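You operate a simulated robot arm through the tools that you are given. There is no shell and no other tool. Be economical: measure what you need, move in short steps, check, and stop when the job is done.

Carry out the task below with a simulated robot arm. There is one attempt and no reset: what you move stays moved.

Task
Move the blue button to the set gauge, gauge it, then tray it.
Fine: it has rested 30 min on the grey stand; 25 % or less is PASS, more is RETEST; table in, lever down with fingers clear, table out.
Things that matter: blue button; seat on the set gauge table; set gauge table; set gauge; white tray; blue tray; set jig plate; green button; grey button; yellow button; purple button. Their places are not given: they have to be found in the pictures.

The check looks at the end state, three seconds after you hand in, the way a careful person would. Anything else that was tipped, shoved, dropped, spilled or broken makes it a failure.

Robot
A 7-joint arm with a two-finger parallel gripper, fixed in place. Base frame: the origin is at the foot of the arm, x ahead of it, y to its left, z up; the work surface is at about z = 0.016. Units: m, degrees, N and s.
With the tool pointing down near the work surface it reaches from about 0.24 to 0.62 m from the base axis. Its first joint turns from -66.0 to 66.0 degrees. Payload 2.6 kg.
Tool frame: the origin (TCP) lies between the finger pads and is the grasp point; the fingertips stand 0.03 m ahead of it; z points along the fingers, y is the line along which they close. Largest opening 0.094 m; finger width 0.028, thickness 0.01; the body of the gripper, 0.05 by 0.096 m, starts 0.055 m behind the TCP.
Orientation is that of the tool frame in the base frame, as a unit quaternion [x, y, z, w]. With the fingers straight down and closing along the base's y, the tool's x points along the base's -x, its y along +y and its z along -z.

Tools
- The arm moves only by the tool jog_arm. Its argument "rows" is text: rows parted by semicolons, each of 7 numbers parted by spaces: the closure in counts, from 0 (fully open) to 255 (shut), then the shift along the tool's x, y, z in m, then the turn, a rotation vector about the tool's x, y, z in degrees. In form: jaw tx ty tz rx ry rz; .... A call has 1 to 12 rows; each row is the pose to reach, as a shift and turn from the pose commanded when the call began, along the tool's axes at that moment. Each row takes 0.2 s and may step no farther than 0.05 m and 8.6 degrees from the row before; otherwise, or with a gripper value out of range, the whole call is refused. Where a pose cannot be reached the arm comes as near as it can. A force on the tool above 40 N (or 10 N above the force at the start of the call, whichever is more), or a blocked arm, ends the call early, and 0.2 s more pass. Each finger travels about 0.072 m/s and halts on what it meets, pressing with about 43 N; the grip force reading is that of the motor and also rises with nothing between the fingers. The clock runs only during rows and for 0.2 s after the last one: add rows that repeat a pose to give the fingers time. It gives the time, the measured TCP pose, the force on the tool (base axes), the opening and the grip force at its end, in the units of the frame above (readings bear some noise).
- Cameras (640 x 400 px; columns grow to the right, rows downward): "scene" is fixed at [0.0315, 0.4259, 0.5787]; the picture's right is [-0.80, -0.60, 0.00], its down [-0.25, 0.34, -0.90] and it looks along [0.54, -0.73, -0.43] (base axes); focal length 369 px, centre (320, 200). "wrist" rides on the gripper at [-0.037, 0, -0.058] in the tool frame; the picture's right is [0.00, -1.00, 0.00], its down [0.97, 0.00, -0.24] and it looks along [0.24, 0.00, 0.97] (tool axes); focal length 218 px, centre (320, 200).
- capture(camera): a new picture of that camera. No time passes.
- probe_pixels(camera, pixels): for up to 12 pixels [column, row] of the newest picture of that camera ("zoom" is the newest enlarged one), the place [x, y, z] in the base frame of the surface seen there, good to about 0.003 m. No time passes.
- enlarge(camera, box): a new picture of the part [left, top, right, bottom] of that camera's present view, enlarged. No time passes.
- close_job(): hands the job in; it is judged then, once.

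Go step by step. Measure first, check grasps and placings, and put right what went wrong. The budget is 80 turns and 38 pictures, counting those below and the enlarged ones. Unless the task says otherwise, let go and move clear before handing in, and close with one line.

The tools are called after "Emit:" by a JSON object that holds its "api" and its "payload". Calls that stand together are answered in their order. jog_arm: Moves the arm, as the interface text tells. Its arguments: {"type":"object","properties":{"rows":{"type":"string"}},"required":["rows"]} The other tools are called the same way: capture (camera) takes a picture; probe_pixels (camera, pixels) gives the place of the surface under pixels of a picture; enlarge (camera, box) takes an enlarged picture of a part of a camera's view; close_job () hands the job in.

At the start:

```text
clock: 0.0
ee_pos: [0.381, -0.1041, 0.3484]
ee_rot: [0.0, 1.0, 0.0, 0.0]
force: [1.0, 0.0, -0.4]
gripper_width: 0.094
finger_force: 0.1
```

scene: 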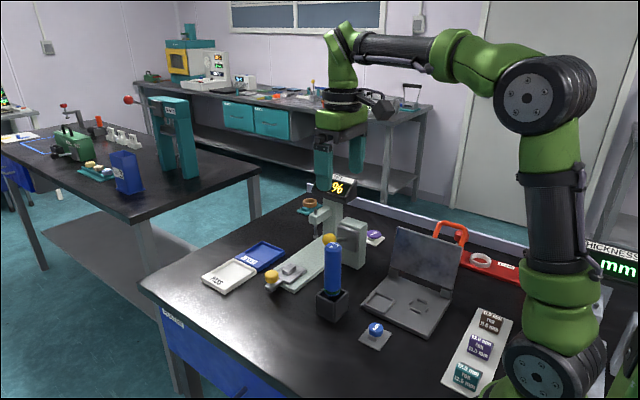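
wrist: 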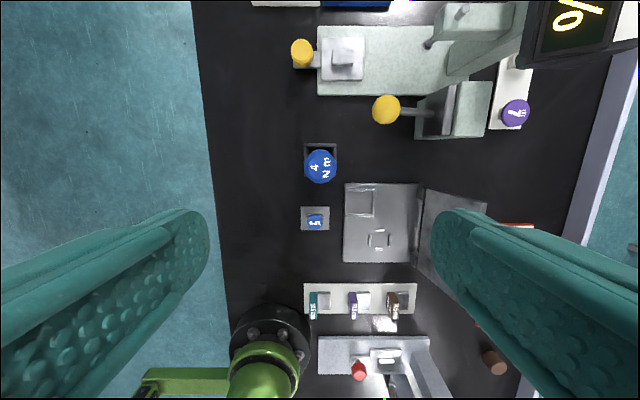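

The blue button looks to be on a grey stand at scene (375,330), and the gauge with its table is around (300,270). I'll enlarge both areas to identify the parts.

Emit:
{"api": "enlarge", "payload": {"camera": "scene", "box": [190, 170, 400, 300]}}

Emit:
{"api": "enlarge", "payload": {"camera": "scene", "box": [330, 220, 540, 390]}}

Emit:
{"api": "enlarge", "payload": {"camera": "wrist", "box": [200, 0, 640, 275]}}

```text
3.05 times, centred on (295, 235) of scene
```

zoom: 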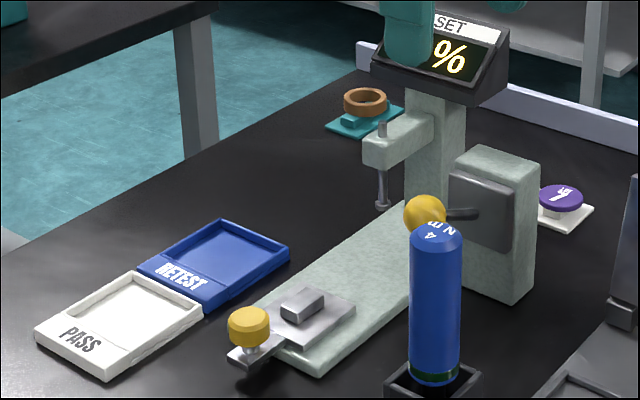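

```text
2.35 times, centred on (435, 305) of scene
```

zoom: 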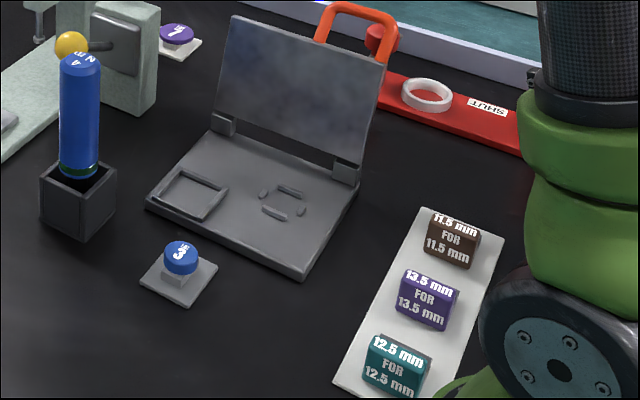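

```text
1.45 times, centred on (420, 138) of wrist
```

zoom: 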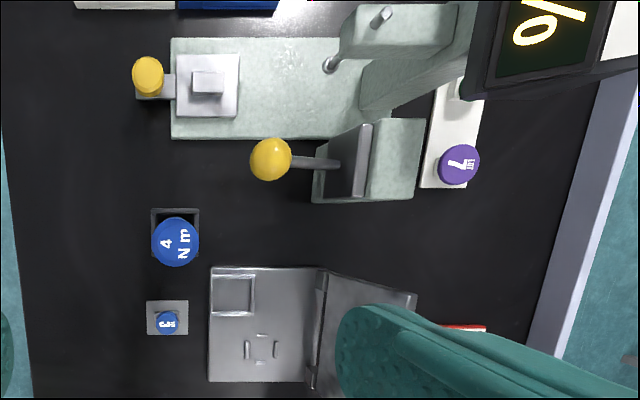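

The blue button "3" sits on a grey stand, and the gauge has a sliding table with a yellow knob plus a lever with a yellow knob. I'll probe these for positions.

Emit:
{"api": "capture", "payload": {"camera": "scene"}}

Emit:
{"api": "probe_pixels", "payload": {"camera": "scene", "pixels": [[376, 326], [375, 337], [362, 341], [272, 274], [288, 269], [296, 268], [330, 239], [342, 240], [315, 236], [229, 270], [265, 253], [333, 250]]}}

Emit:
{"api": "probe_pixels", "payload": {"camera": "wrist", "pixels": [[316, 221], [304, 210], [326, 228], [302, 52], [343, 58], [323, 40], [363, 80], [385, 108], [428, 43], [410, 110], [445, 60], [330, 88]]}}

```text
32 pictures are left
```

scene: 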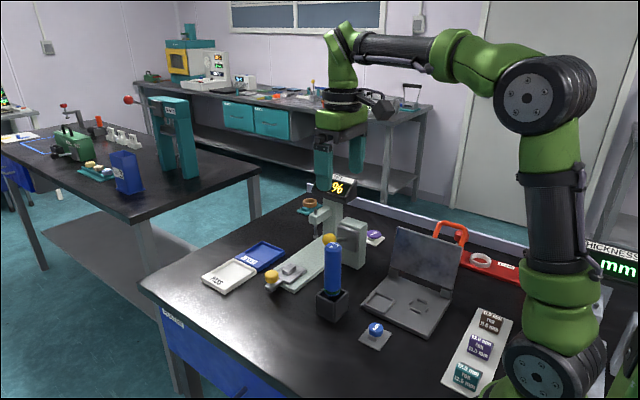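

```text
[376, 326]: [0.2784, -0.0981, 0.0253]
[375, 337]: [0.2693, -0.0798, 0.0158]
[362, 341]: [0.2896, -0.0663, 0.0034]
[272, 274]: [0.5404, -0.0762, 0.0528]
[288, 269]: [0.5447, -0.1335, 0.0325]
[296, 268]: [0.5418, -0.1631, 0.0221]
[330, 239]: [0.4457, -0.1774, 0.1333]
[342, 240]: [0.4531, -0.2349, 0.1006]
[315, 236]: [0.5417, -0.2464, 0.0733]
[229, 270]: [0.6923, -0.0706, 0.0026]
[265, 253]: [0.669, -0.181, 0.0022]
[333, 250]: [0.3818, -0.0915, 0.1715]
```

```text
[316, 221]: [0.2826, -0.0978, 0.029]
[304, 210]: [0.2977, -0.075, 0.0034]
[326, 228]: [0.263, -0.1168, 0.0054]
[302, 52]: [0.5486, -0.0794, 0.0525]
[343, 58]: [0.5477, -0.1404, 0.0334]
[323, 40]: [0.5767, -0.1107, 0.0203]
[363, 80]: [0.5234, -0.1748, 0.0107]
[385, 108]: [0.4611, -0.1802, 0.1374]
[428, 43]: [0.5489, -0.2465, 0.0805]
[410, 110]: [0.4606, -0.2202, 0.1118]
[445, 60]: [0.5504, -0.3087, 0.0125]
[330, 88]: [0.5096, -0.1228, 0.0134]
```

The button is near (0.281,-0.098), top z≈0.029; the table seat is near (0.548,-0.14), and the lever knob near (0.461,-0.18,0.137). I'll move above the button for a close look, and measure the trays.

Emit:
{"api": "jog_arm", "payload": {"rows": "0 0.04 0.003 0 0 0 0; 0 0.08 0.006 0 0 0 0; 110 0.1 0.006 0.03 0 0 0; 110 0.1 0.006 0.07 0 0 0; 110 0.1 0.006 0.11 0 0 0; 110 0.1 0.006 0.15 0 0 0; 110 0.1 0.006 0.19 0 0 0; 110 0.1 0.006 0.22 0 0 0; 110 0.1 0.006 0.22 0 0 0"}}

Emit:
{"api": "capture", "payload": {"camera": "wrist"}}

Emit:
{"api": "probe_pixels", "payload": {"camera": "scene", "pixels": [[203, 276], [228, 292], [256, 275], [234, 259], [240, 267], [216, 275], [266, 240], [285, 251], [270, 257], [200, 320], [258, 265], [245, 272]]}}

```text
clock: 2.0
ee_pos: [0.2815, -0.0984, 0.1303]
ee_rot: [0.0, 1.0, 0.0, 0.0]
force: [-1.1, -0.4, -0.4]
gripper_width: 0.0536
finger_force: 0.1
```

```text
31 pictures are left
```

wrist: 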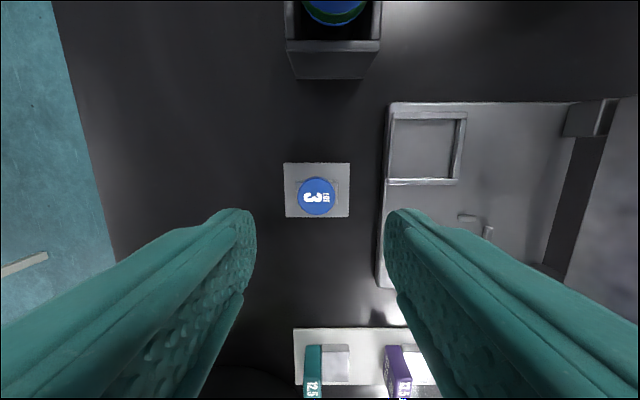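

```text
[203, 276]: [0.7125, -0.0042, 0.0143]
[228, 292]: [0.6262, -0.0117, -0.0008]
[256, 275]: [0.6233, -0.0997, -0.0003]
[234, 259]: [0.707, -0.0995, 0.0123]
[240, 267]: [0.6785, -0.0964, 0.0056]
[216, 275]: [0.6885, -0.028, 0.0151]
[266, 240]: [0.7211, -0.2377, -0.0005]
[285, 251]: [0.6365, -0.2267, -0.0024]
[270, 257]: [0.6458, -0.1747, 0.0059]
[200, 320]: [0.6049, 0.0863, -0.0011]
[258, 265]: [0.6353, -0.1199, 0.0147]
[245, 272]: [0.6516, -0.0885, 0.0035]
```

The stand is clear; button at wrist (317,196). I'll probe its edges and check the z reference against a fingertip in the scene view.

Emit:
{"api": "probe_pixels", "payload": {"camera": "wrist", "pixels": [[317, 196], [300, 196], [334, 196], [317, 180], [317, 212], [288, 190], [347, 190], [250, 190], [420, 150], [390, 180], [297, 180], [336, 180]]}}

Emit:
{"api": "enlarge", "payload": {"camera": "scene", "box": [300, 230, 460, 370]}}

Emit:
{"api": "enlarge", "payload": {"camera": "wrist", "box": [260, 140, 380, 240]}}

```text
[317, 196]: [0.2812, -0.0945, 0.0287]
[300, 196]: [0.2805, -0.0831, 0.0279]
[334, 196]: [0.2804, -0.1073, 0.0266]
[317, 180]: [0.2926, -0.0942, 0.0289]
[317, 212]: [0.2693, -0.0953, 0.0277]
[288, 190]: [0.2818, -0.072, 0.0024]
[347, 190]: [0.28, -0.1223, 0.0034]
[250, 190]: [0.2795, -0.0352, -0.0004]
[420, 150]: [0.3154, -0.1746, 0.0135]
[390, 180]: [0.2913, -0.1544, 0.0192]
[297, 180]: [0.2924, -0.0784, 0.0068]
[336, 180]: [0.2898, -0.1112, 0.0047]
```

```text
2.86 times, centred on (380, 300) of scene
```

zoom: 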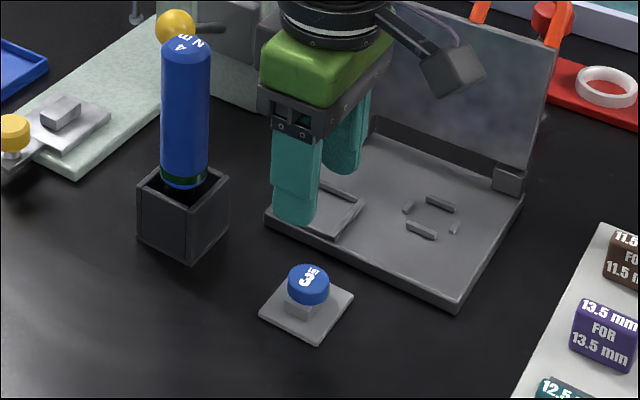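

```text
4.00 times, centred on (320, 190) of wrist
```

zoom: 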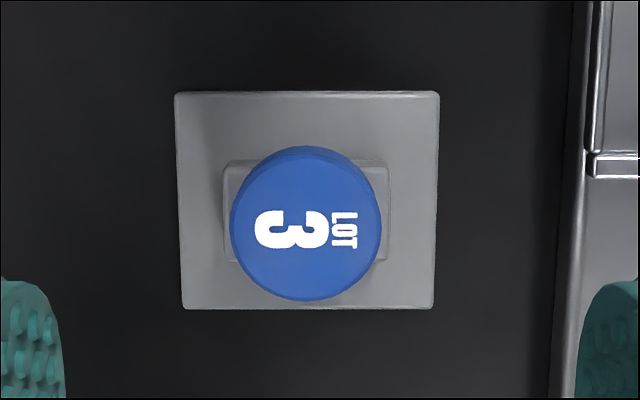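

The button is ~0.026 m across at (0.281,-0.095), and the pedestal under it is slightly wider along y. I'll check the fingertip z before descending.

Emit:
{"api": "enlarge", "payload": {"camera": "scene", "box": [360, 270, 440, 350]}}

Emit:
{"api": "probe_pixels", "payload": {"camera": "zoom", "pixels": [[200, 190], [210, 160]]}}

```text
5.00 times, centred on (400, 310) of scene
```

zoom: 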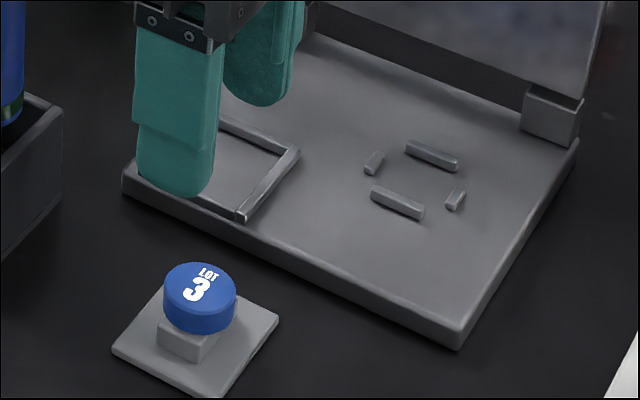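

```text
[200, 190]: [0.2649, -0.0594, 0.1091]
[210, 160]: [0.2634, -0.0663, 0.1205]
```

Frames agree (tip ≈ z 0.10). I'll descend with the tips just above the pedestal top (TCP z≈0.0495) and close along y.

Emit:
{"api": "jog_arm", "payload": {"rows": "110 0.0005 0.0035 0.03 0 0 0; 110 0.0005 0.0035 0.06 0 0 0; 110 0.0005 0.0035 0.0805 0 0 0; 110 0.0005 0.0035 0.0805 0 0 0; 200 0.0005 0.0035 0.0805 0 0 0; 200 0.0005 0.0035 0.0805 0 0 0; 200 0.0005 0.0035 0.0805 0 0 0; 200 0.0005 0.0035 0.0805 0 0 0"}}

Emit:
{"api": "enlarge", "payload": {"camera": "scene", "box": [340, 290, 420, 350]}}

```text
clock: 3.8
ee_pos: [0.2806, -0.0945, 0.0513]
ee_rot: [0.0, 1.0, 0.0, 0.001]
force: [0.3, -0.6, 0.2]
gripper_width: 0.0254
finger_force: 42.7
```

```text
6.67 times, centred on (380, 320) of scene
```

zoom: 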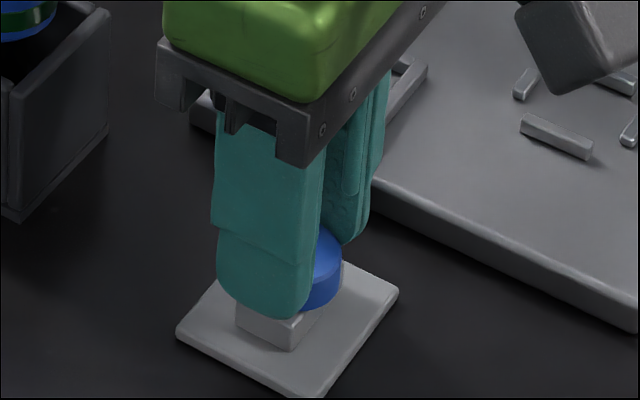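

The grip holds at 0.0254 m (the button diameter). Lifting high and carrying over to above the seat.

Emit:
{"api": "jog_arm", "payload": {"rows": "200 0 0 -0.03 0 0 0; 200 0 0 -0.08 0 0 0; 200 0 0 -0.13 0 0 0; 200 0 0 -0.18 0 0 0; 200 0 0 -0.21 0 0 0; 200 -0.04 -0.01 -0.22 0 0 0; 200 -0.085 -0.02 -0.22 0 0 0; 200 -0.13 -0.03 -0.22 0 0 0; 200 -0.175 -0.04 -0.22 0 0 0; 200 -0.22 -0.045 -0.22 0 0 0; 200 -0.22 -0.045 -0.19 0 0 0; 200 -0.22 -0.045 -0.19 0 0 0"}}

Emit:
{"api": "capture", "payload": {"camera": "wrist"}}

```text
clock: 6.4
ee_pos: [0.5003, -0.1393, 0.2384]
ee_rot: [0.001, 1.0, -0.001, 0.0]
force: [-0.6, -0.8, -0.4]
gripper_width: 0.0254
finger_force: 42.8
```

```text
26 pictures are left
```

wrist: 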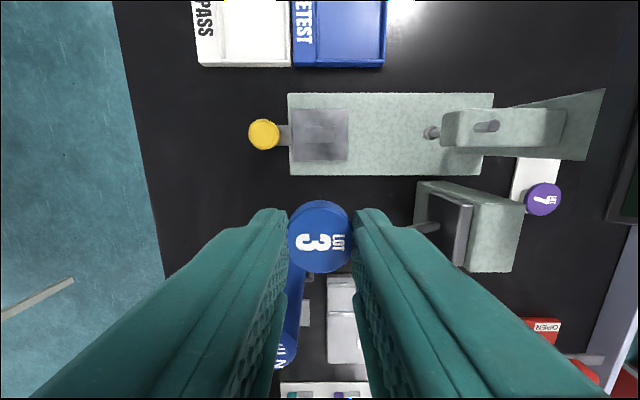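

The button is held square and the seat is at wrist (320,135). I'll enlarge and probe it for an accurate centre.

Emit:
{"api": "enlarge", "payload": {"camera": "wrist", "box": [240, 80, 500, 190]}}

Emit:
{"api": "probe_pixels", "payload": {"camera": "wrist", "pixels": [[320, 128], [308, 128], [333, 128], [320, 120], [320, 136], [296, 135], [344, 135], [320, 112], [320, 155], [433, 133], [263, 134], [340, 40]]}}

```text
2.46 times, centred on (370, 135) of wrist
```

zoom: 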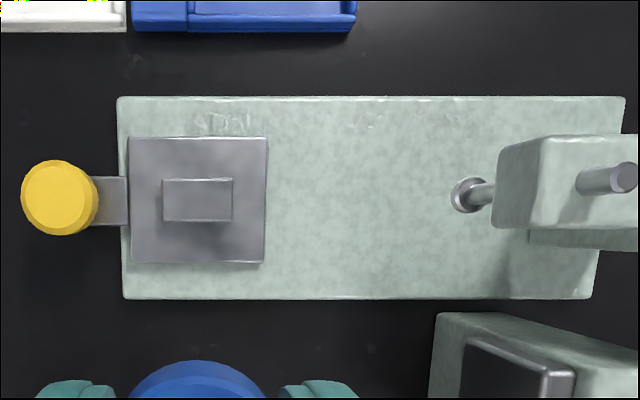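

```text
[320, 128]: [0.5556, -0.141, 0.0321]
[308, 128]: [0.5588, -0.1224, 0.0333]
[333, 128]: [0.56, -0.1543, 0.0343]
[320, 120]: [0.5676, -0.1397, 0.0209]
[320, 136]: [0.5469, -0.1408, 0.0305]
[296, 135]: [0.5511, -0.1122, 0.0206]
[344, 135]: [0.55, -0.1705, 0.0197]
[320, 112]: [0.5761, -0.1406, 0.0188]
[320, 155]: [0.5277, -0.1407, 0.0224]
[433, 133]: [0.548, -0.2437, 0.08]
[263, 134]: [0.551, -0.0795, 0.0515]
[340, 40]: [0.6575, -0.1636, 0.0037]
```

The seat centre is about (0.5485,-0.140), top z≈0.033. Descending to just above contact and checking from the scene.

Emit:
{"api": "jog_arm", "payload": {"rows": "200 -0.024 0 0.02 0 0 0; 200 -0.047 -0.0005 0.05 0 0 0; 200 -0.047 -0.0005 0.09 0 0 0; 200 -0.047 -0.0005 0.13 0 0 0; 200 -0.047 -0.0005 0.155 0 0 0; 200 -0.047 -0.0005 0.1675 0 0 0; 200 -0.047 -0.0005 0.1675 0 0 0; 200 -0.047 -0.0005 0.1675 0 0 0"}}

Emit:
{"api": "enlarge", "payload": {"camera": "scene", "box": [250, 230, 330, 300]}}

```text
clock: 8.2
ee_pos: [0.5456, -0.1395, 0.0718]
ee_rot: [0.0, 1.0, 0.0, 0.0]
force: [-0.4, -0.4, 0.9]
gripper_width: 0.0249
finger_force: 42.7
```

```text
5.71 times, centred on (290, 265) of scene
```

zoom: 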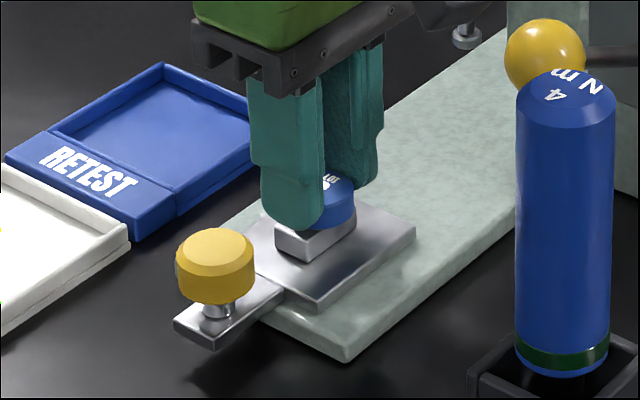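

Nearly seated; the arm sits ~2 mm short in x and slightly high. I'll nudge and lower until light contact.

Emit:
{"api": "jog_arm", "payload": {"rows": "200 -0.002 -0.0005 0 0 0 0; 200 -0.002 -0.0005 0.002 0 0 0; 200 -0.002 -0.0005 0.0035 0 0 0; 200 -0.002 -0.0005 0.0035 0 0 0"}}

Emit:
{"api": "capture", "payload": {"camera": "wrist"}}

```text
clock: 9.2
ee_pos: [0.5489, -0.1405, 0.0683]
ee_rot: [0.0, 1.0, 0.0, 0.0]
force: [-2.2, 0.7, 4.2]
gripper_width: 0.0251
finger_force: 43.3
```

```text
23 pictures are left
```

wrist: 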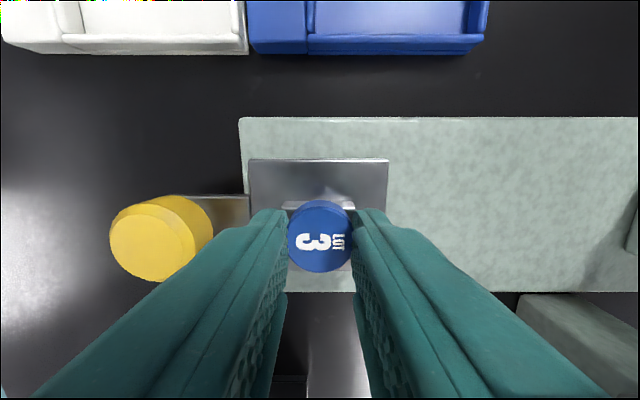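

Contact force is ~4 N up, so it is seated. Opening and retreating upward.

Emit:
{"api": "jog_arm", "payload": {"rows": "140 -0.002 -0.0005 0.0035 0 0 0; 140 -0.002 -0.0005 0.0035 0 0 0; 140 0 0 -0.03 0 0 0; 140 0 0 -0.07 0 0 0; 140 0.03 0 -0.11 0 0 0; 140 0.05 0 -0.13 0 0 0;140 0.05 0 -0.13 0 0 0"}}

Emit:
{"api": "enlarge", "payload": {"camera": "wrist", "box": [220, 60, 480, 222]}}

Emit:
{"api": "enlarge", "payload": {"camera": "scene", "box": [250, 230, 330, 300]}}

```text
clock: 10.8
ee_pos: [0.5, -0.141, 0.1968]
ee_rot: [0.001, 1.0, 0.001, 0.001]
force: [-0.8, -0.5, 0.7]
gripper_width: 0.0426
finger_force: 0.0
```

```text
2.46 times, centred on (350, 141) of wrist
```

zoom: 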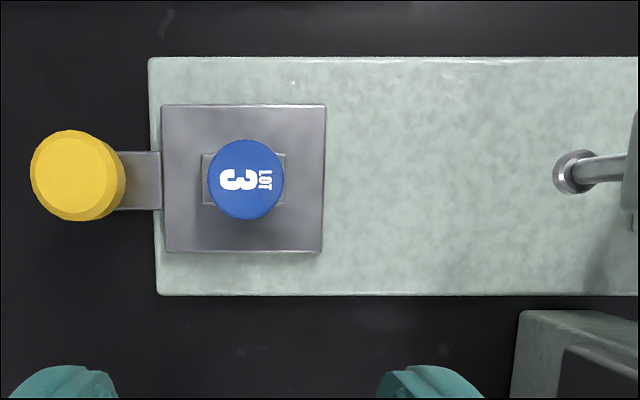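

```text
5.71 times, centred on (290, 265) of scene
```

zoom: 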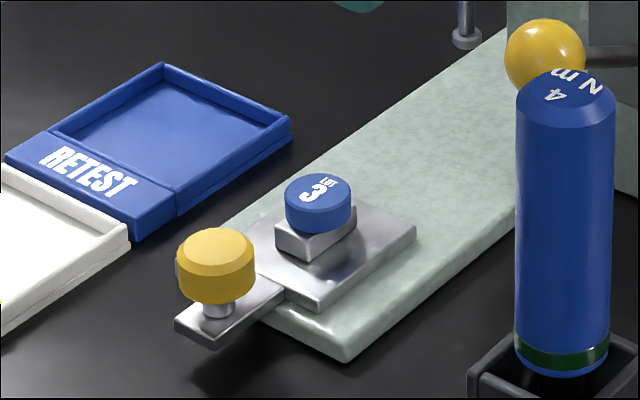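

The button is well centred on the seat. Next I'll turn the gripper -90° so it closes along x, with the camera toward +y, and move above the table knob near (0.55,-0.079).

Emit:
{"api": "jog_arm", "payload": {"rows": "65 -0.01 0.01 0 0 0 -8.2; 65 -0.02 0.02 0 0 0 -16.4; 65 -0.03 0.03 0 0 0 -24.6; 65 -0.04 0.04 0 0 0 -32.8; 65 -0.05 0.05 0 0 0 -41; 65 -0.05 0.061 0 0 0 -49.2; 65 -0.05 0.061 0 0 0 -57.4; 65 -0.05 0.061 0 0 0 -65.6; 65 -0.05 0.061 0 0 0 -73.8; 65 -0.05 0.061 0 0 0 -82; 65 -0.05 0.061 0 0 0 -90; 65 -0.05 0.061 0 0 0 -90"}}

Emit:
{"api": "capture", "payload": {"camera": "wrist"}}

```text
clock: 13.4
ee_pos: [0.5487, -0.0802, 0.1973]
ee_rot: [0.708, -0.707, 0.0, 0.0]
force: [-0.2, 0.1, 0.1]
gripper_width: 0.0701
finger_force: 0.1
```

```text
20 pictures are left
```

wrist: 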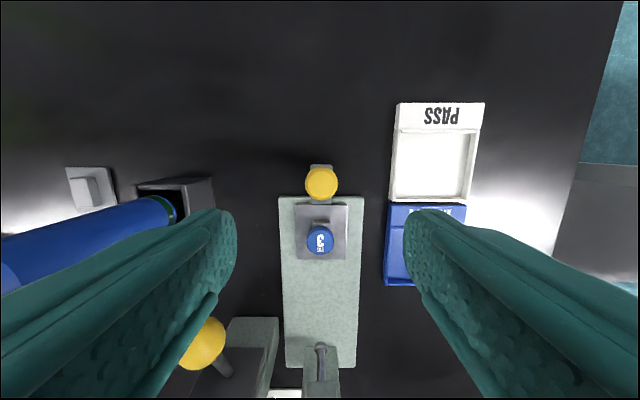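

The knob is at wrist (321,183), between the fingers. I'll probe the knob, trays and gauge from here.

Emit:
{"api": "probe_pixels", "payload": {"camera": "wrist", "pixels": [[321, 182], [310, 182], [333, 182], [321, 172], [321, 196], [399, 140], [470, 140], [433, 137], [433, 195], [434, 166], [321, 345], [397, 105]]}}

```text
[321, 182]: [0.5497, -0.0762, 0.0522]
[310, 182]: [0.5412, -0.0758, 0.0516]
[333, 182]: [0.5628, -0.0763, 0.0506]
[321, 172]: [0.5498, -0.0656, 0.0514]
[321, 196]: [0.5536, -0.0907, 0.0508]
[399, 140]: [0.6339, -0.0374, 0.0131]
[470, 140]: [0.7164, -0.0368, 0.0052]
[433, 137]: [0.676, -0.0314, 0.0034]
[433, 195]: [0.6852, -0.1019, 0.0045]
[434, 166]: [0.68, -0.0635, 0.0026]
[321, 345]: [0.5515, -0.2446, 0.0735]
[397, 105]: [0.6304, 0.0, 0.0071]
```

Knob centre is (0.550,-0.077). Descending to z≈0.060 and closing on it.

Emit:
{"api": "jog_arm", "payload": {"rows": "65 -0.003 -0.001 0.04 0 0 0; 65 -0.003 -0.001 0.08 0 0 0; 65 -0.003 -0.001 0.12 0 0 0; 65 -0.003 -0.001 0.137 0 0 0; 65 -0.003 -0.001 0.137 0 0 0; 180 -0.003 -0.001 0.137 0 0 0; 180 -0.003 -0.001 0.137 0 0 0; 180 -0.003 -0.001 0.137 0 0 0"}}

```text
clock: 15.2
ee_pos: [0.5488, -0.0766, 0.0602]
ee_rot: [0.708, -0.707, 0.001, -0.001]
force: [9.8, 0.2, -3.0]
gripper_width: 0.0335
finger_force: 5.2
```

Knob gripped at 0.0335 m. I'll push the table in (-y = tool +x) in small steps, watching the force.

Emit:
{"api": "jog_arm", "payload": {"rows": "180 0 0 0 0 0 0; 180 0.008 0 0 0 0 0; 180 0.018 0 0 0 0 0; 180 0.028 0 0 0 0 0; 180 0.04 0 0 0 0 0; 180 0.05 0 0 0 0 0; 180 0.06 0 0 0 0 0; 180 0.06 0 0 0 0 0"}}

Emit:
{"api": "enlarge", "payload": {"camera": "scene", "box": [240, 180, 380, 300]}}

```text
clock: 17.0
ee_pos: [0.549, -0.1377, 0.0608]
ee_rot: [-0.707, 0.707, -0.002, -0.001]
force: [8.8, 0.1, 3.3]
gripper_width: 0.0326
finger_force: 4.2
```

```text
3.33 times, centred on (310, 240) of scene
```

zoom: 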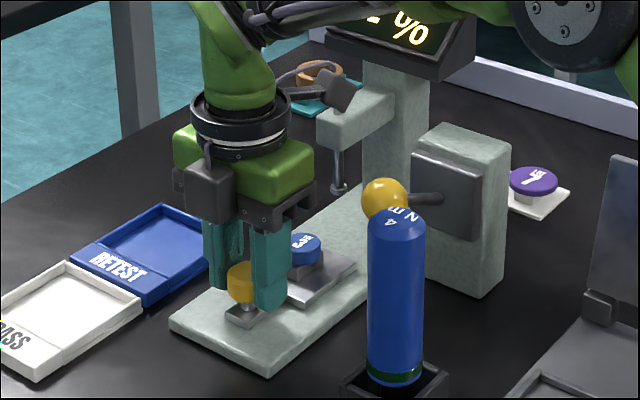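

The table slides freely with the button still on it. Pushing the remaining ~43 mm, gently at the end.

Emit:
{"api": "jog_arm", "payload": {"rows": "180 0.01 0 0 0 0 0; 180 0.02 0 0 0 0 0; 180 0.03 0 0 0 0 0; 180 0.036 0 0 0 0 0; 180 0.04 0 0 0 0 0; 180 0.042 0 0 0 0 0; 180 0.044 0 0 0 0 0; 180 0.044 0 0 0 0 0"}}

Emit:
{"api": "enlarge", "payload": {"camera": "scene", "box": [260, 180, 380, 280]}}

```text
clock: 18.8
ee_pos: [0.5506, -0.1806, 0.0608]
ee_rot: [-0.707, 0.707, 0.0, 0.0]
force: [6.2, -0.2, -3.3]
gripper_width: 0.0316
finger_force: 44.9
```

```text
4.00 times, centred on (320, 230) of scene
```

zoom: 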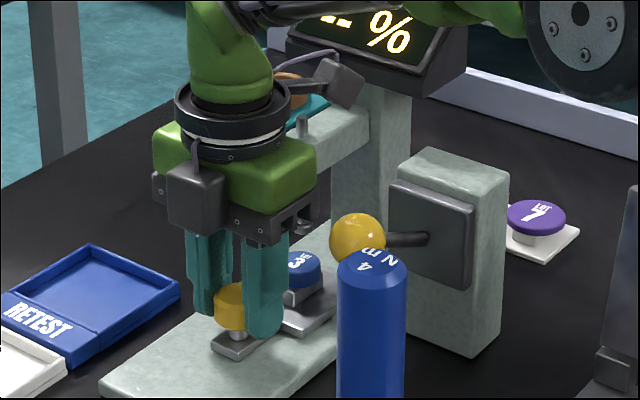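

No stop felt yet (force in y ≈0). Pushing on in 2 mm steps to find the end stop.

Emit:
{"api": "jog_arm", "payload": {"rows": "180 0.001 0 0 0 0 0; 180 0.002 0 0 0 0 0; 180 0.003 0 0 0 0 0; 180 0.004 0 0 0 0 0; 180 0.005 0 0 0 0 0; 180 0.006 0 0 0 0 0; 180 0.006 0 0 0 0 0"}}

```text
clock: 20.4
ee_pos: [0.5497, -0.1878, 0.0606]
ee_rot: [0.707, -0.707, 0.001, -0.002]
force: [24.5, -0.3, -15.5]
gripper_width: 0.0315
finger_force: 45.0
```

The y force is still ~0 but x and z forces rose (24.5, -15.5). I'll look through the wrist camera before moving further.

Emit:
{"api": "capture", "payload": {"camera": "wrist"}}

Emit:
{"api": "probe_pixels", "payload": {"camera": "wrist", "pixels": [[320, 260], [320, 300], [320, 200], [320, 180]]}}

```text
17 pictures are left
```

wrist: 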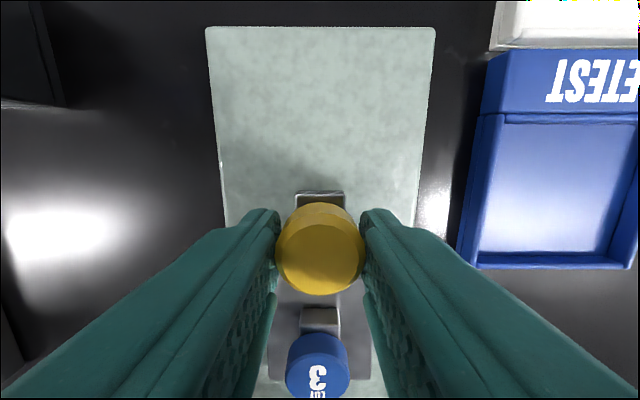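

```text
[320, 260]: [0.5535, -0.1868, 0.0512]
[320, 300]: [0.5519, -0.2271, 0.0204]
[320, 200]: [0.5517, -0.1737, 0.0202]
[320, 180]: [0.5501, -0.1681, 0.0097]
```

The knob has travelled ~0.109 m, putting the button at y≈-0.249, close to the spindle (~-0.247). I'll relax the grip to shed the side load, then feel for the stop with a few 1 mm steps.

Emit:
{"api": "jog_arm", "payload": {"rows": "140 0 0 0 0 0 0; 140 0 0 0 0 0 0; 178 0 0 0 0 0 0; 178 0 0 0 0 0 0; 178 0 0 0 0 0 0; 178 0.001 0 0 0 0 0; 178 0.002 0 0 0 0 0; 178 0.003 0 0 0 0 0; 178 0.003 0 0 0 0 0"}}

Emit:
{"api": "enlarge", "payload": {"camera": "scene", "box": [290, 160, 370, 270]}}

```text
clock: 22.4
ee_pos: [0.5499, -0.189, 0.0609]
ee_rot: [-0.707, 0.707, 0.0, -0.001]
force: [6.9, 2.2, -0.4]
gripper_width: 0.0323
finger_force: 3.9
```

```text
3.64 times, centred on (330, 215) of scene
```

zoom: 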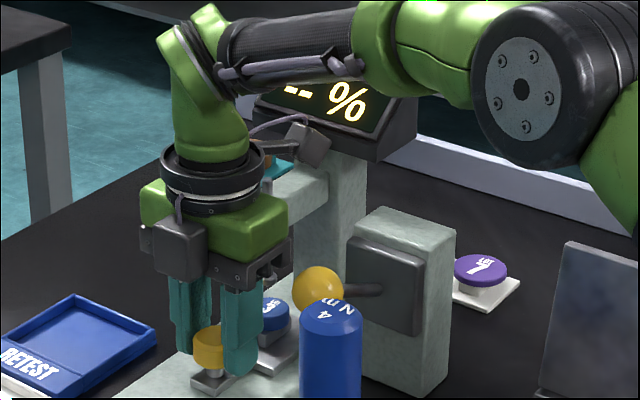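

Force remains small. I'll release the knob, back up and toward +y, and look at the spindle alignment.

Emit:
{"api": "jog_arm", "payload": {"rows": "100 0.003 0 0 0 0 0; 90 0.003 0 0 0 0 0; 90 0.003 0 0 0 0 0; 90 0.003 0 -0.03 0 0 0; 90 -0.01 0 -0.07 0 0 0; 90 -0.04 0 -0.1 0 0 0; 90 -0.08 0 -0.11 0 0 0; 90 -0.1 0 -0.11 0 0 0; 90 -0.1 0 -0.11 0 0 0"}}

Emit:
{"api": "enlarge", "payload": {"camera": "scene", "box": [270, 170, 370, 270]}}

Emit:
{"api": "capture", "payload": {"camera": "wrist"}}

```text
clock: 24.4
ee_pos: [0.5507, -0.0903, 0.1735]
ee_rot: [0.707, -0.707, 0.0, -0.001]
force: [-0.6, 0.8, 0.4]
gripper_width: 0.0611
finger_force: 0.0
```

```text
4.00 times, centred on (320, 220) of scene
```

zoom: 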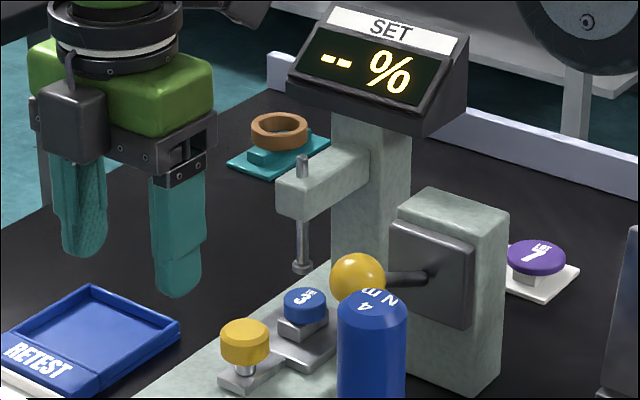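

```text
14 pictures are left
```

wrist: 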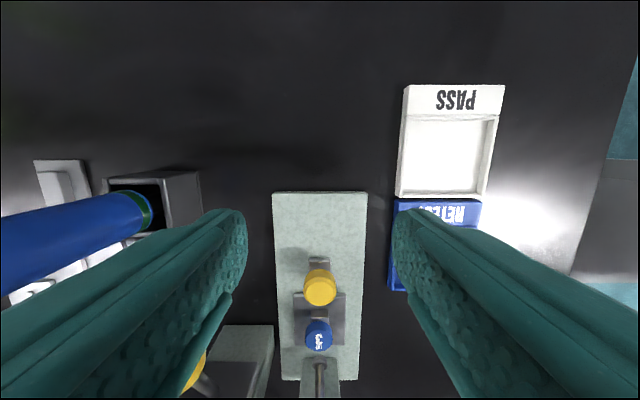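

In the zoom, the spindle (302,270) lies directly over the button (303,305). I'll probe to confirm the button and spindle positions, plus the lever knob.

Emit:
{"api": "probe_pixels", "payload": {"camera": "zoom", "pixels": [[304, 303], [290, 303], [318, 303], [302, 268], [246, 333], [358, 275], [345, 262], [372, 265], [410, 278], [440, 270], [302, 165], [358, 258]]}}

Emit:
{"api": "probe_pixels", "payload": {"camera": "wrist", "pixels": [[318, 334], [318, 322], [318, 347], [319, 286], [319, 275], [319, 303], [319, 365]]}}

```text
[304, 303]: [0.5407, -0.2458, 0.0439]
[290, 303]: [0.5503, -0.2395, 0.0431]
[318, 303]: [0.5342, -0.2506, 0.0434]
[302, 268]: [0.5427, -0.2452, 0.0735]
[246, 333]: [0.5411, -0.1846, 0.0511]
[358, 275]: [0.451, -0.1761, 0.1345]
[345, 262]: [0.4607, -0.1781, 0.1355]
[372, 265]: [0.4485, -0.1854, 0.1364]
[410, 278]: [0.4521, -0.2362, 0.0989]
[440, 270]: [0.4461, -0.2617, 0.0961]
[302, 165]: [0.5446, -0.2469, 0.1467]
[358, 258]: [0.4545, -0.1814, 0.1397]
```

```text
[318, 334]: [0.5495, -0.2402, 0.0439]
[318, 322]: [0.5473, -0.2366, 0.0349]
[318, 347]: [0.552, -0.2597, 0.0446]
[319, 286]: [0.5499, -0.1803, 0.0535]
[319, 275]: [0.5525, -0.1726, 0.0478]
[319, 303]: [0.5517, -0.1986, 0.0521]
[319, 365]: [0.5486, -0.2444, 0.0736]
```

The button (y -0.236…-0.260) is under the spindle. Now I'll go above the lever knob, centre ≈(0.460,-0.187,0.128), with closed fingers.

Emit:
{"api": "jog_arm", "payload": {"rows": "255 0.03 0 -0.03 0 0 0; 255 0.06 0.02 -0.04 0 0 0; 255 0.095 0.05 -0.04 0 0 0; 255 0.095 0.09 -0.04 0 0 0; 255 0.095 0.09 -0.03 0 0 0; 255 0.095 0.09 -0.03 0 0 0; 255 0.095 0.09 -0.03 0 0 0"}}

Emit:
{"api": "capture", "payload": {"camera": "wrist"}}

```text
clock: 26.0
ee_pos: [0.4602, -0.1836, 0.2022]
ee_rot: [-0.707, 0.707, 0.0, 0.0]
force: [-0.3, -0.4, 0.5]
gripper_width: 0.0001
finger_force: 32.7
```

```text
13 pictures are left
```

wrist: 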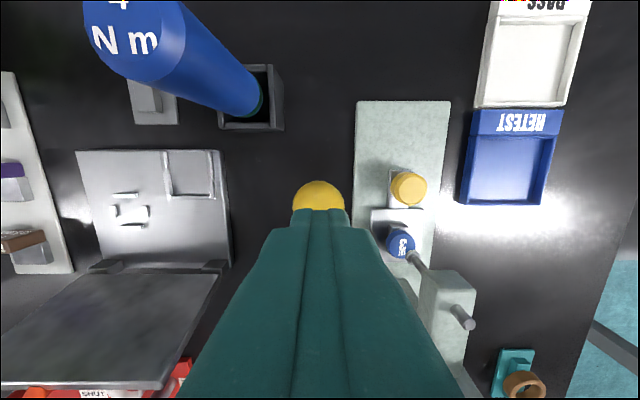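

The closed tips are over the lever knob (wrist 318,197). Pressing down in small steps.

Emit:
{"api": "jog_arm", "payload": {"rows": "255 0 0 0.015 0 0 0; 255 0 0 0.025 0 0 0; 255 0 0 0.033 0 0 0; 255 0 0 0.041 0 0 0; 255 0 0 0.049 0 0 0; 255 0 0 0.057 0 0 0; 255 0 0 0.065 0 0 0; 255 0 0 0.065 0 0 0"}}

Emit:
{"api": "enlarge", "payload": {"camera": "scene", "box": [270, 170, 390, 280]}}

```text
clock: 27.8
ee_pos: [0.4593, -0.1853, 0.1362]
ee_rot: [-0.707, 0.708, 0.0, 0.0]
force: [0.8, 1.3, 2.1]
gripper_width: 0.0002
finger_force: 32.8
```

```text
3.64 times, centred on (330, 225) of scene
```

zoom: 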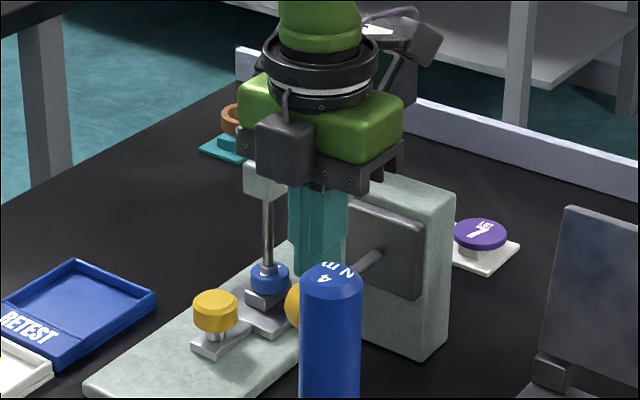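

The lever moved and the spindle foot is on the button. I'll press on gently to find the lever's end stop.

Emit:
{"api": "jog_arm", "payload": {"rows": "255 0 0 0.005 0 0 0; 255 0 0 0.01 0 0 0; 255 0 0 0.015 0 0 0; 255 0 0 0.02 0 0 0; 255 0 0 0.024 0 0 0; 255 0 0 0.024 0 0 0"}}

```text
clock: 29.2
ee_pos: [0.46, -0.1852, 0.112]
ee_rot: [0.707, -0.707, 0.0, 0.0]
force: [1.7, -0.2, 3.9]
gripper_width: 0.0001
finger_force: 33.1
```

Still light force (3.9 N). Checking whether the lever is still following.

Emit:
{"api": "jog_arm", "payload": {"rows": "255 0 0 0.004 0 0 0; 255 0 0 0.008 0 0 0; 255 0 0 0.012 0 0 0; 255 0 0 0.012 0 0 0"}}

Emit:
{"api": "enlarge", "payload": {"camera": "scene", "box": [270, 170, 390, 280]}}

```text
clock: 30.2
ee_pos: [0.4599, -0.185, 0.1001]
ee_rot: [-0.707, 0.707, 0.0, 0.0]
force: [-1.6, -2.0, 7.2]
gripper_width: 0.0
finger_force: 33.2
```

```text
3.64 times, centred on (330, 225) of scene
```

zoom: 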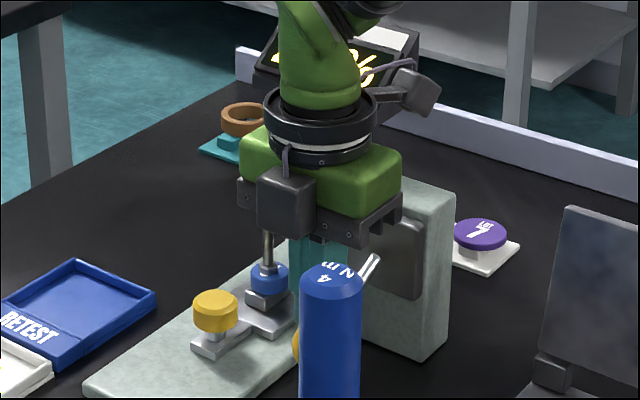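

The lever is well down now. I'll press slightly more, then retreat so the fingers are clear and read the display.

Emit:
{"api": "jog_arm", "payload": {"rows": "255 0 0 0.003 0 0 0; 255 0 0 0.006 0 0 0; 255 0 0 0.008 0 0 0; 255 0 0 0.008 0 0 0"}}

Emit:
{"api": "jog_arm", "payload": {"rows": "255 0 0 -0.03 0 0 0; 255 0 0 -0.07 0 0 0; 255 0 0 -0.1 0 0 0; 255 0 -0.01 -0.13 0 0 0; 255 -0.04 -0.04 -0.13 0 0 0; 255 -0.08 -0.08 -0.13 0 0 0; 255 -0.12 -0.11 -0.13 0 0 0; 255 -0.15 -0.12 -0.13 0 0 0; 255 -0.15 -0.12 -0.13 0 0 0"}}

Emit:
{"api": "enlarge", "payload": {"camera": "scene", "box": [270, 170, 390, 280]}}

```text
clock: 30.8
ee_pos: [0.4609, -0.1841, 0.0999]
ee_rot: [-0.706, 0.708, -0.002, 0.003]
force: [-2.8, 1.3, 8.4]
gripper_width: 0.0002
finger_force: 32.7
stopped in row 2: the force on the tool passed its limit (the readings are from after the stop); the commanded pose is now the measured one
```

```text
refused: row 6 steps farther than a row can; nothing moved
```

```text
3.64 times, centred on (330, 225) of scene
```

zoom: 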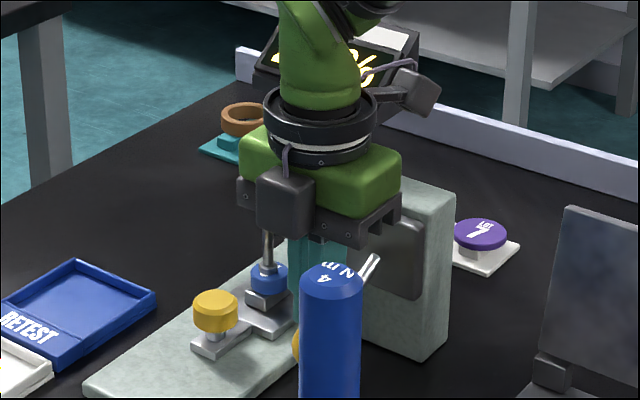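

The force limit tripped at TCP z≈0.099, so the lever is at its stop. Retreating with smaller steps and reading the display.

Emit:
{"api": "jog_arm", "payload": {"rows": "255 0 0 -0.03 0 0 0; 255 0 0 -0.07 0 0 0; 255 0 0 -0.1 0 0 0; 255 0 -0.01 -0.13 0 0 0; 255 -0.03 -0.035 -0.13 0 0 0; 255 -0.06 -0.065 -0.13 0 0 0; 255 -0.09 -0.09 -0.13 0 0 0; 255 -0.12 -0.11 -0.13 0 0 0; 255 -0.12 -0.11 -0.13 0 0 0"}}

Emit:
{"api": "enlarge", "payload": {"camera": "scene", "box": [270, 170, 390, 280]}}

```text
clock: 32.8
ee_pos: [0.5682, -0.0653, 0.2286]
ee_rot: [-0.707, 0.707, -0.002, 0.001]
force: [0.2, -0.1, -0.5]
gripper_width: 0.0
finger_force: 33.3
```

```text
3.64 times, centred on (330, 225) of scene
```

zoom: 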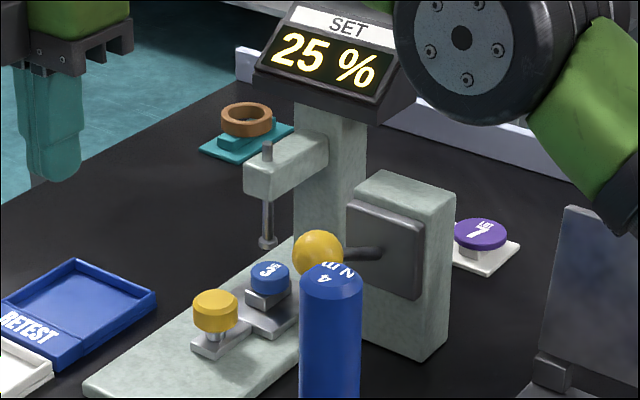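

The display latched 25 %, which is ≤25 so PASS (white tray), and the lever sprang back up. Next I'll grip the table knob at (0.550,-0.187) to pull the table out.

Emit:
{"api": "jog_arm", "payload": {"rows": "65 0.03 0.018 0 0 0 0; 65 0.07 0.0185 0 0 0 0; 65 0.1 0.0185 0.02 0 0 0; 65 0.121 0.0185 0.06 0 0 0; 65 0.121 0.0185 0.1 0 0 0; 65 0.121 0.0185 0.14 0 0 0; 65 0.121 0.0185 0.168 0 0 0; 65 0.121 0.0185 0.168 0 0 0; 178 0.121 0.0185 0.168 0 0 0; 178 0.121 0.0185 0.168 0 0 0; 178 0.121 0.0185 0.168 0 0 0; 178 0.121 0.0185 0.168 0 0 0"}}

```text
clock: 35.4
ee_pos: [0.5529, -0.187, 0.0611]
ee_rot: [-0.706, 0.708, -0.001, 0.001]
force: [-14.8, 0.7, -0.3]
gripper_width: 0.0367
finger_force: 7.3
```

Gripped, with a small x offset load; I'll correct 2 mm in x and pull the table out 0.11 m.

Emit:
{"api": "jog_arm", "payload": {"rows": "178 0 0.0025 0 0 0 0; 178 -0.005 0.0025 0 0 0 0; 178 -0.015 0.0025 0 0 0 0; 178 -0.027 0.0025 0 0 0 0; 178 -0.04 0.0025 0 0 0 0; 178 -0.053 0.0025 0 0 0 0; 178 -0.066 0.0025 0 0 0 0; 178 -0.079 0.0025 0 0 0 0; 178 -0.09 0.0025 0 0 0 0; 178 -0.1 0.0025 0 0 0 0; 178 -0.106 0.0025 0 0 0 0; 178 -0.108 0.0025 0 0 0 0"}}

Emit:
{"api": "enlarge", "payload": {"camera": "scene", "box": [220, 170, 340, 300]}}

```text
clock: 38.0
ee_pos: [0.5509, -0.0803, 0.0619]
ee_rot: [-0.706, 0.708, -0.003, 0.002]
force: [11.0, -1.0, -1.7]
gripper_width: 0.0315
finger_force: 45.2
```

```text
3.08 times, centred on (280, 235) of scene
```

zoom: 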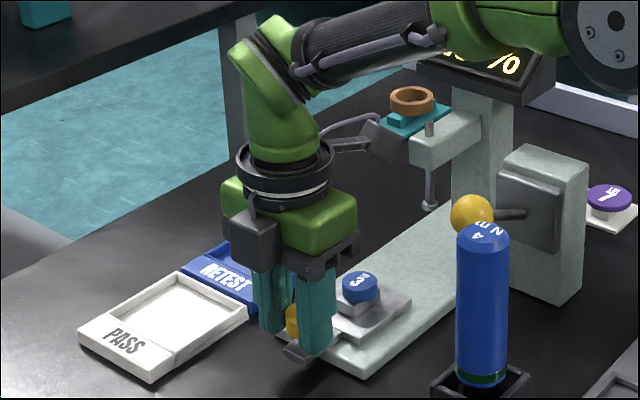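

The table is almost back. I'll pull the last ~4 mm toward the original position, then release and lift.

Emit:
{"api": "jog_arm", "payload": {"rows": "178 -0.001 0 0 0 0 0; 178 -0.002 0 0 0 0 0; 178 -0.003 0 0 0 0 0; 178 -0.004 0 0 0 0 0; 178 -0.004 0 0 0 0 0; 100 -0.004 0 0 0 0 0; 80 -0.004 0 0 0 0 0; 80 -0.004 0 0 0 0 0; 80 -0.004 0 -0.04 0 0 0; 80 -0.004 0 -0.08 0 0 0; 80 -0.004 0 -0.12 0 0 0; 80 -0.004 0 -0.14 0 0 0"}}

Emit:
{"api": "capture", "payload": {"camera": "wrist"}}

Emit:
{"api": "probe_pixels", "payload": {"camera": "wrist", "pixels": [[320, 182], [320, 172], [320, 196], [320, 240], [320, 228], [320, 250], [308, 240], [333, 240]]}}

```text
clock: 40.6
ee_pos: [0.5489, -0.0726, 0.1993]
ee_rot: [-0.706, 0.708, -0.002, 0.001]
force: [0.4, 1.2, 0.0]
gripper_width: 0.0648
finger_force: 0.1
```

```text
7 pictures are left
```

wrist: 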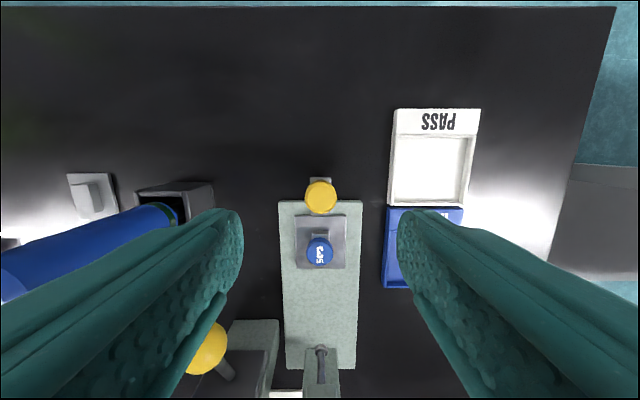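

```text
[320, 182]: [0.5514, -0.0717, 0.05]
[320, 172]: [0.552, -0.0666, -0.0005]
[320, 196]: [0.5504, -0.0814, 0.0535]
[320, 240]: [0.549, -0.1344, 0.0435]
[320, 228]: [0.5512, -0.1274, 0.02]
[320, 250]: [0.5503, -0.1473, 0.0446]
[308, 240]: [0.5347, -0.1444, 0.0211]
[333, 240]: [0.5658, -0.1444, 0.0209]
```

The knob is now near y≈-0.084 versus -0.078 originally, so the table is ~6 mm short of fully out. I'll re-grip and pull to its stop.

Emit:
{"api": "jog_arm", "payload": {"rows": "65 0.011 -0.001 0.04 0 0 0; 65 0.011 -0.001 0.08 0 0 0; 65 0.011 -0.001 0.12 0 0 0; 65 0.011 -0.001 0.138 0 0 0; 65 0.011 -0.001 0.138 0 0 0; 178 0.011 -0.001 0.138 0 0 0; 178 0.011 -0.001 0.138 0 0 0; 178 0.011 -0.001 0.138 0 0 0; 178 0.011 -0.001 0.138 0 0 0; 178 0.011 -0.001 0.138 0 0 0"}}

Emit:
{"api": "jog_arm", "payload": {"rows": "178 -0.001 0 0 0 0 0; 178 -0.002 0 0 0 0 0; 178 -0.003 0 0 0 0 0; 178 -0.004 0 0 0 0 0; 178 -0.005 0 0 0 0 0; 178 -0.006 0 0 0 0 0; 178 -0.007 0 0 0 0 0; 178 -0.008 0 0 0 0 0; 178 -0.009 0 0 0 0 0; 178 -0.01 0 0 0 0 0"}}

```text
clock: 42.8
ee_pos: [0.5504, -0.084, 0.0609]
ee_rot: [-0.707, 0.708, -0.003, 0.001]
force: [11.6, -0.9, -8.7]
gripper_width: 0.0314
finger_force: 45.0
```

```text
clock: 45.0
ee_pos: [0.5501, -0.0751, 0.0612]
ee_rot: [-0.706, 0.708, 0.0, 0.001]
force: [10.6, -1.5, -27.7]
gripper_width: 0.0315
finger_force: 45.2
```

Pulled to y≈-0.075. Releasing, lifting and turning the gripper back to close along y.

Emit:
{"api": "jog_arm", "payload": {"rows": "120 0 0 0 0 0 0; 80 0 0 0 0 0 0; 80 0 0 0 0 0 0; 80 0 0 -0.04 0 0 0; 80 0 0 -0.08 0 0 0; 80 0 0 -0.12 0 0 0; 80 0 0 -0.14 0 0 0"}}

Emit:
{"api": "jog_arm", "payload": {"rows": "110 0 0 0 0 0 8.2; 110 0.01 0 0 0 0 16.4; 110 0.02 0.01 0 0 0 24.6; 110 0.03 0.02 0 0 0 32.8; 110 0.04 0.03 0 0 0 41; 110 0.05 0.04 0 0 0 49.2; 110 0.06 0.05 0 0 0 57.4; 110 0.065 0.05 0 0 0 65.6; 110 0.065 0.05 0 0 0 73.8; 110 0.065 0.05 0 0 0 82; 110 0.065 0.05 0 0 0 90; 110 0.065 0.05 0 0 0 90"}}

Emit:
{"api": "capture", "payload": {"camera": "wrist"}}

```text
clock: 46.6
ee_pos: [0.5519, -0.0776, 0.2029]
ee_rot: [-0.706, 0.708, -0.003, 0.001]
force: [0.0, 0.4, -0.3]
gripper_width: 0.0643
finger_force: 0.1
```

```text
clock: 49.2
ee_pos: [0.4992, -0.1402, 0.2026]
ee_rot: [0.001, 1.0, 0.0, 0.002]
force: [-0.1, -0.2, -1.2]
gripper_width: 0.0536
finger_force: 0.1
```

```text
6 pictures are left
```

wrist: 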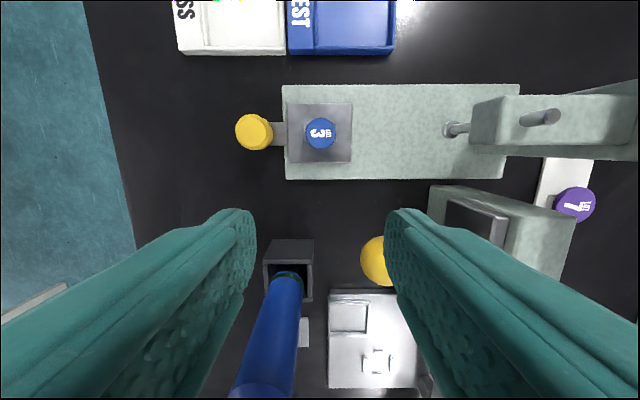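

The table is back out (plate edge gap matches the original), with the button at ≈(0.548,-0.1405). The tray is beyond straight-down reach, so I'll pick the button with the tool tilted 20° outward so it can be laid flat in the tray; first tilt above it.

Emit:
{"api": "jog_arm", "payload": {"rows": "132 -0.015 0 0.02 0 -7 0; 132 -0.03 0 0.05 0 -14 0; 132 -0.043 0 0.08 0 -20 0; 132 -0.043 0 0.1 0 -20 0; 132 -0.043 0 0.1 0 -20 0; 132 -0.043 0 0.1 0 -20 0"}}

```text
clock: 50.6
ee_pos: [0.5433, -0.1396, 0.1028]
ee_rot: [0.001, 0.984, -0.001, 0.176]
force: [0.3, -0.2, -0.7]
gripper_width: 0.0453
finger_force: 0.1
```

The tilt is right (fingers point outward and down). Descending vertically to z≈0.066 and gripping the button.

Emit:
{"api": "jog_arm", "payload": {"rows": "132 0.0064 -0.0005 0.0172 0 0 0; 132 0.0127 -0.0007 0.0345 0 0 0; 132 0.0127 -0.0007 0.0345 0 0 0; 132 0.0127 -0.0007 0.0345 0 0 0; 200 0.0127 -0.0007 0.0345 0 0 0; 200 0.0127 -0.0007 0.0345 0 0 0; 200 0.0127 -0.0007 0.0345 0 0 0; 200 0.0127 -0.0007 0.0345 0 0 0"}}

Emit:
{"api": "enlarge", "payload": {"camera": "scene", "box": [250, 230, 330, 300]}}

```text
clock: 52.4
ee_pos: [0.5441, -0.1416, 0.0656]
ee_rot: [0.001, 0.984, 0.0, 0.177]
force: [2.8, 1.7, -2.9]
gripper_width: 0.0334
finger_force: 44.8
```

```text
5.71 times, centred on (290, 265) of scene
```

zoom: 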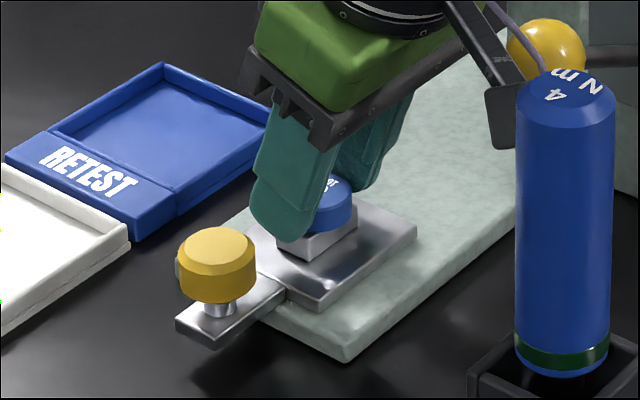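

Opening is 0.0334 m, and the zoom shows the fingertips low, on the wider pedestal rather than the button. I'll open, raise ~4 mm, shift 3 mm outward and re-grip.

Emit:
{"api": "jog_arm", "payload": {"rows": "132 0 0 0 0 0 0; 132 0 0 0 0 0 0; 132 -0.0041 0 -0.0025 0 0 0; 132 -0.0041 0 -0.0025 0 0 0; 200 -0.0041 0 -0.0025 0 0 0; 200 -0.0041 0 -0.0025 0 0 0; 200 -0.0041 0 -0.0025 0 0 0; 200 -0.0041 0 -0.0025 0 0 0"}}

```text
clock: 54.2
ee_pos: [0.5465, -0.1411, 0.0699]
ee_rot: [0.001, 0.984, -0.001, 0.176]
force: [-0.1, -0.5, 0.5]
gripper_width: 0.025
finger_force: 43.4
```

Now holding the button itself (0.025 m). Lifting it vertically and moving out over the white tray.

Emit:
{"api": "jog_arm", "payload": {"rows": "200 -0.0104 0 -0.0281 0 0 0; 200 -0.0242 0 -0.0656 0 0 0; 200 -0.0346 0 -0.0937 0 0 0; 200 -0.0627 0.02 -0.0833 0 0 0; 200 -0.0908 0.045 -0.0729 0 0 0; 200 -0.119 0.065 -0.0625 0 0 0; 200 -0.147 0.075 -0.0522 0 0 0; 200 -0.147 0.075 -0.0522 0 0 0; 200 -0.147 0.075 -0.0522 0 0 0"}}

Emit:
{"api": "capture", "payload": {"camera": "wrist"}}

```text
clock: 56.2
ee_pos: [0.6639, -0.0666, 0.1694]
ee_rot: [0.001, 0.984, -0.001, 0.176]
force: [-0.4, 0.3, 0.1]
gripper_width: 0.025
finger_force: 43.1
```

```text
4 pictures are left
```

wrist: 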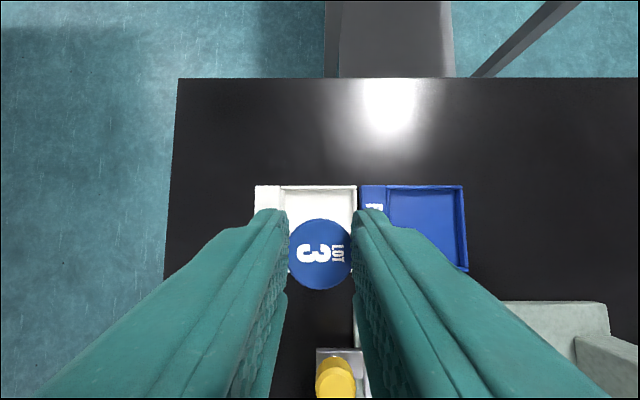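

The pose is reachable and the button is centred over the white recess (columns 283–357). Descending vertically to just above the tray floor.

Emit:
{"api": "jog_arm", "payload": {"rows": "200 0.0117 0 0.0369 0 0 0; 200 0.0234 0 0.0737 0 0 0; 200 0.0312 0 0.0983 0 0 0; 200 0.0359 0 0.1131 0 0 0; 200 0.038 0 0.1195 0 0 0; 200 0.038 0 0.1195 0 0 0; 200 0.038 0 0.1195 0 0 0"}}

Emit:
{"api": "enlarge", "payload": {"camera": "scene", "box": [190, 220, 290, 300]}}

```text
clock: 57.8
ee_pos: [0.6712, -0.0681, 0.0445]
ee_rot: [0.001, 0.984, -0.001, 0.176]
force: [0.1, 0.3, 0.4]
gripper_width: 0.0249
finger_force: 43.3
```

```text
5.00 times, centred on (240, 260) of scene
```

zoom: 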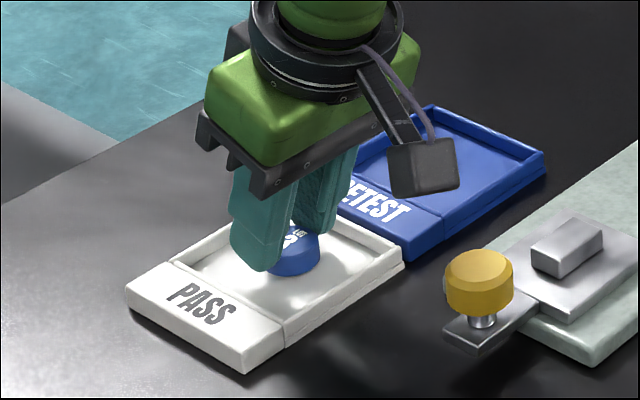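

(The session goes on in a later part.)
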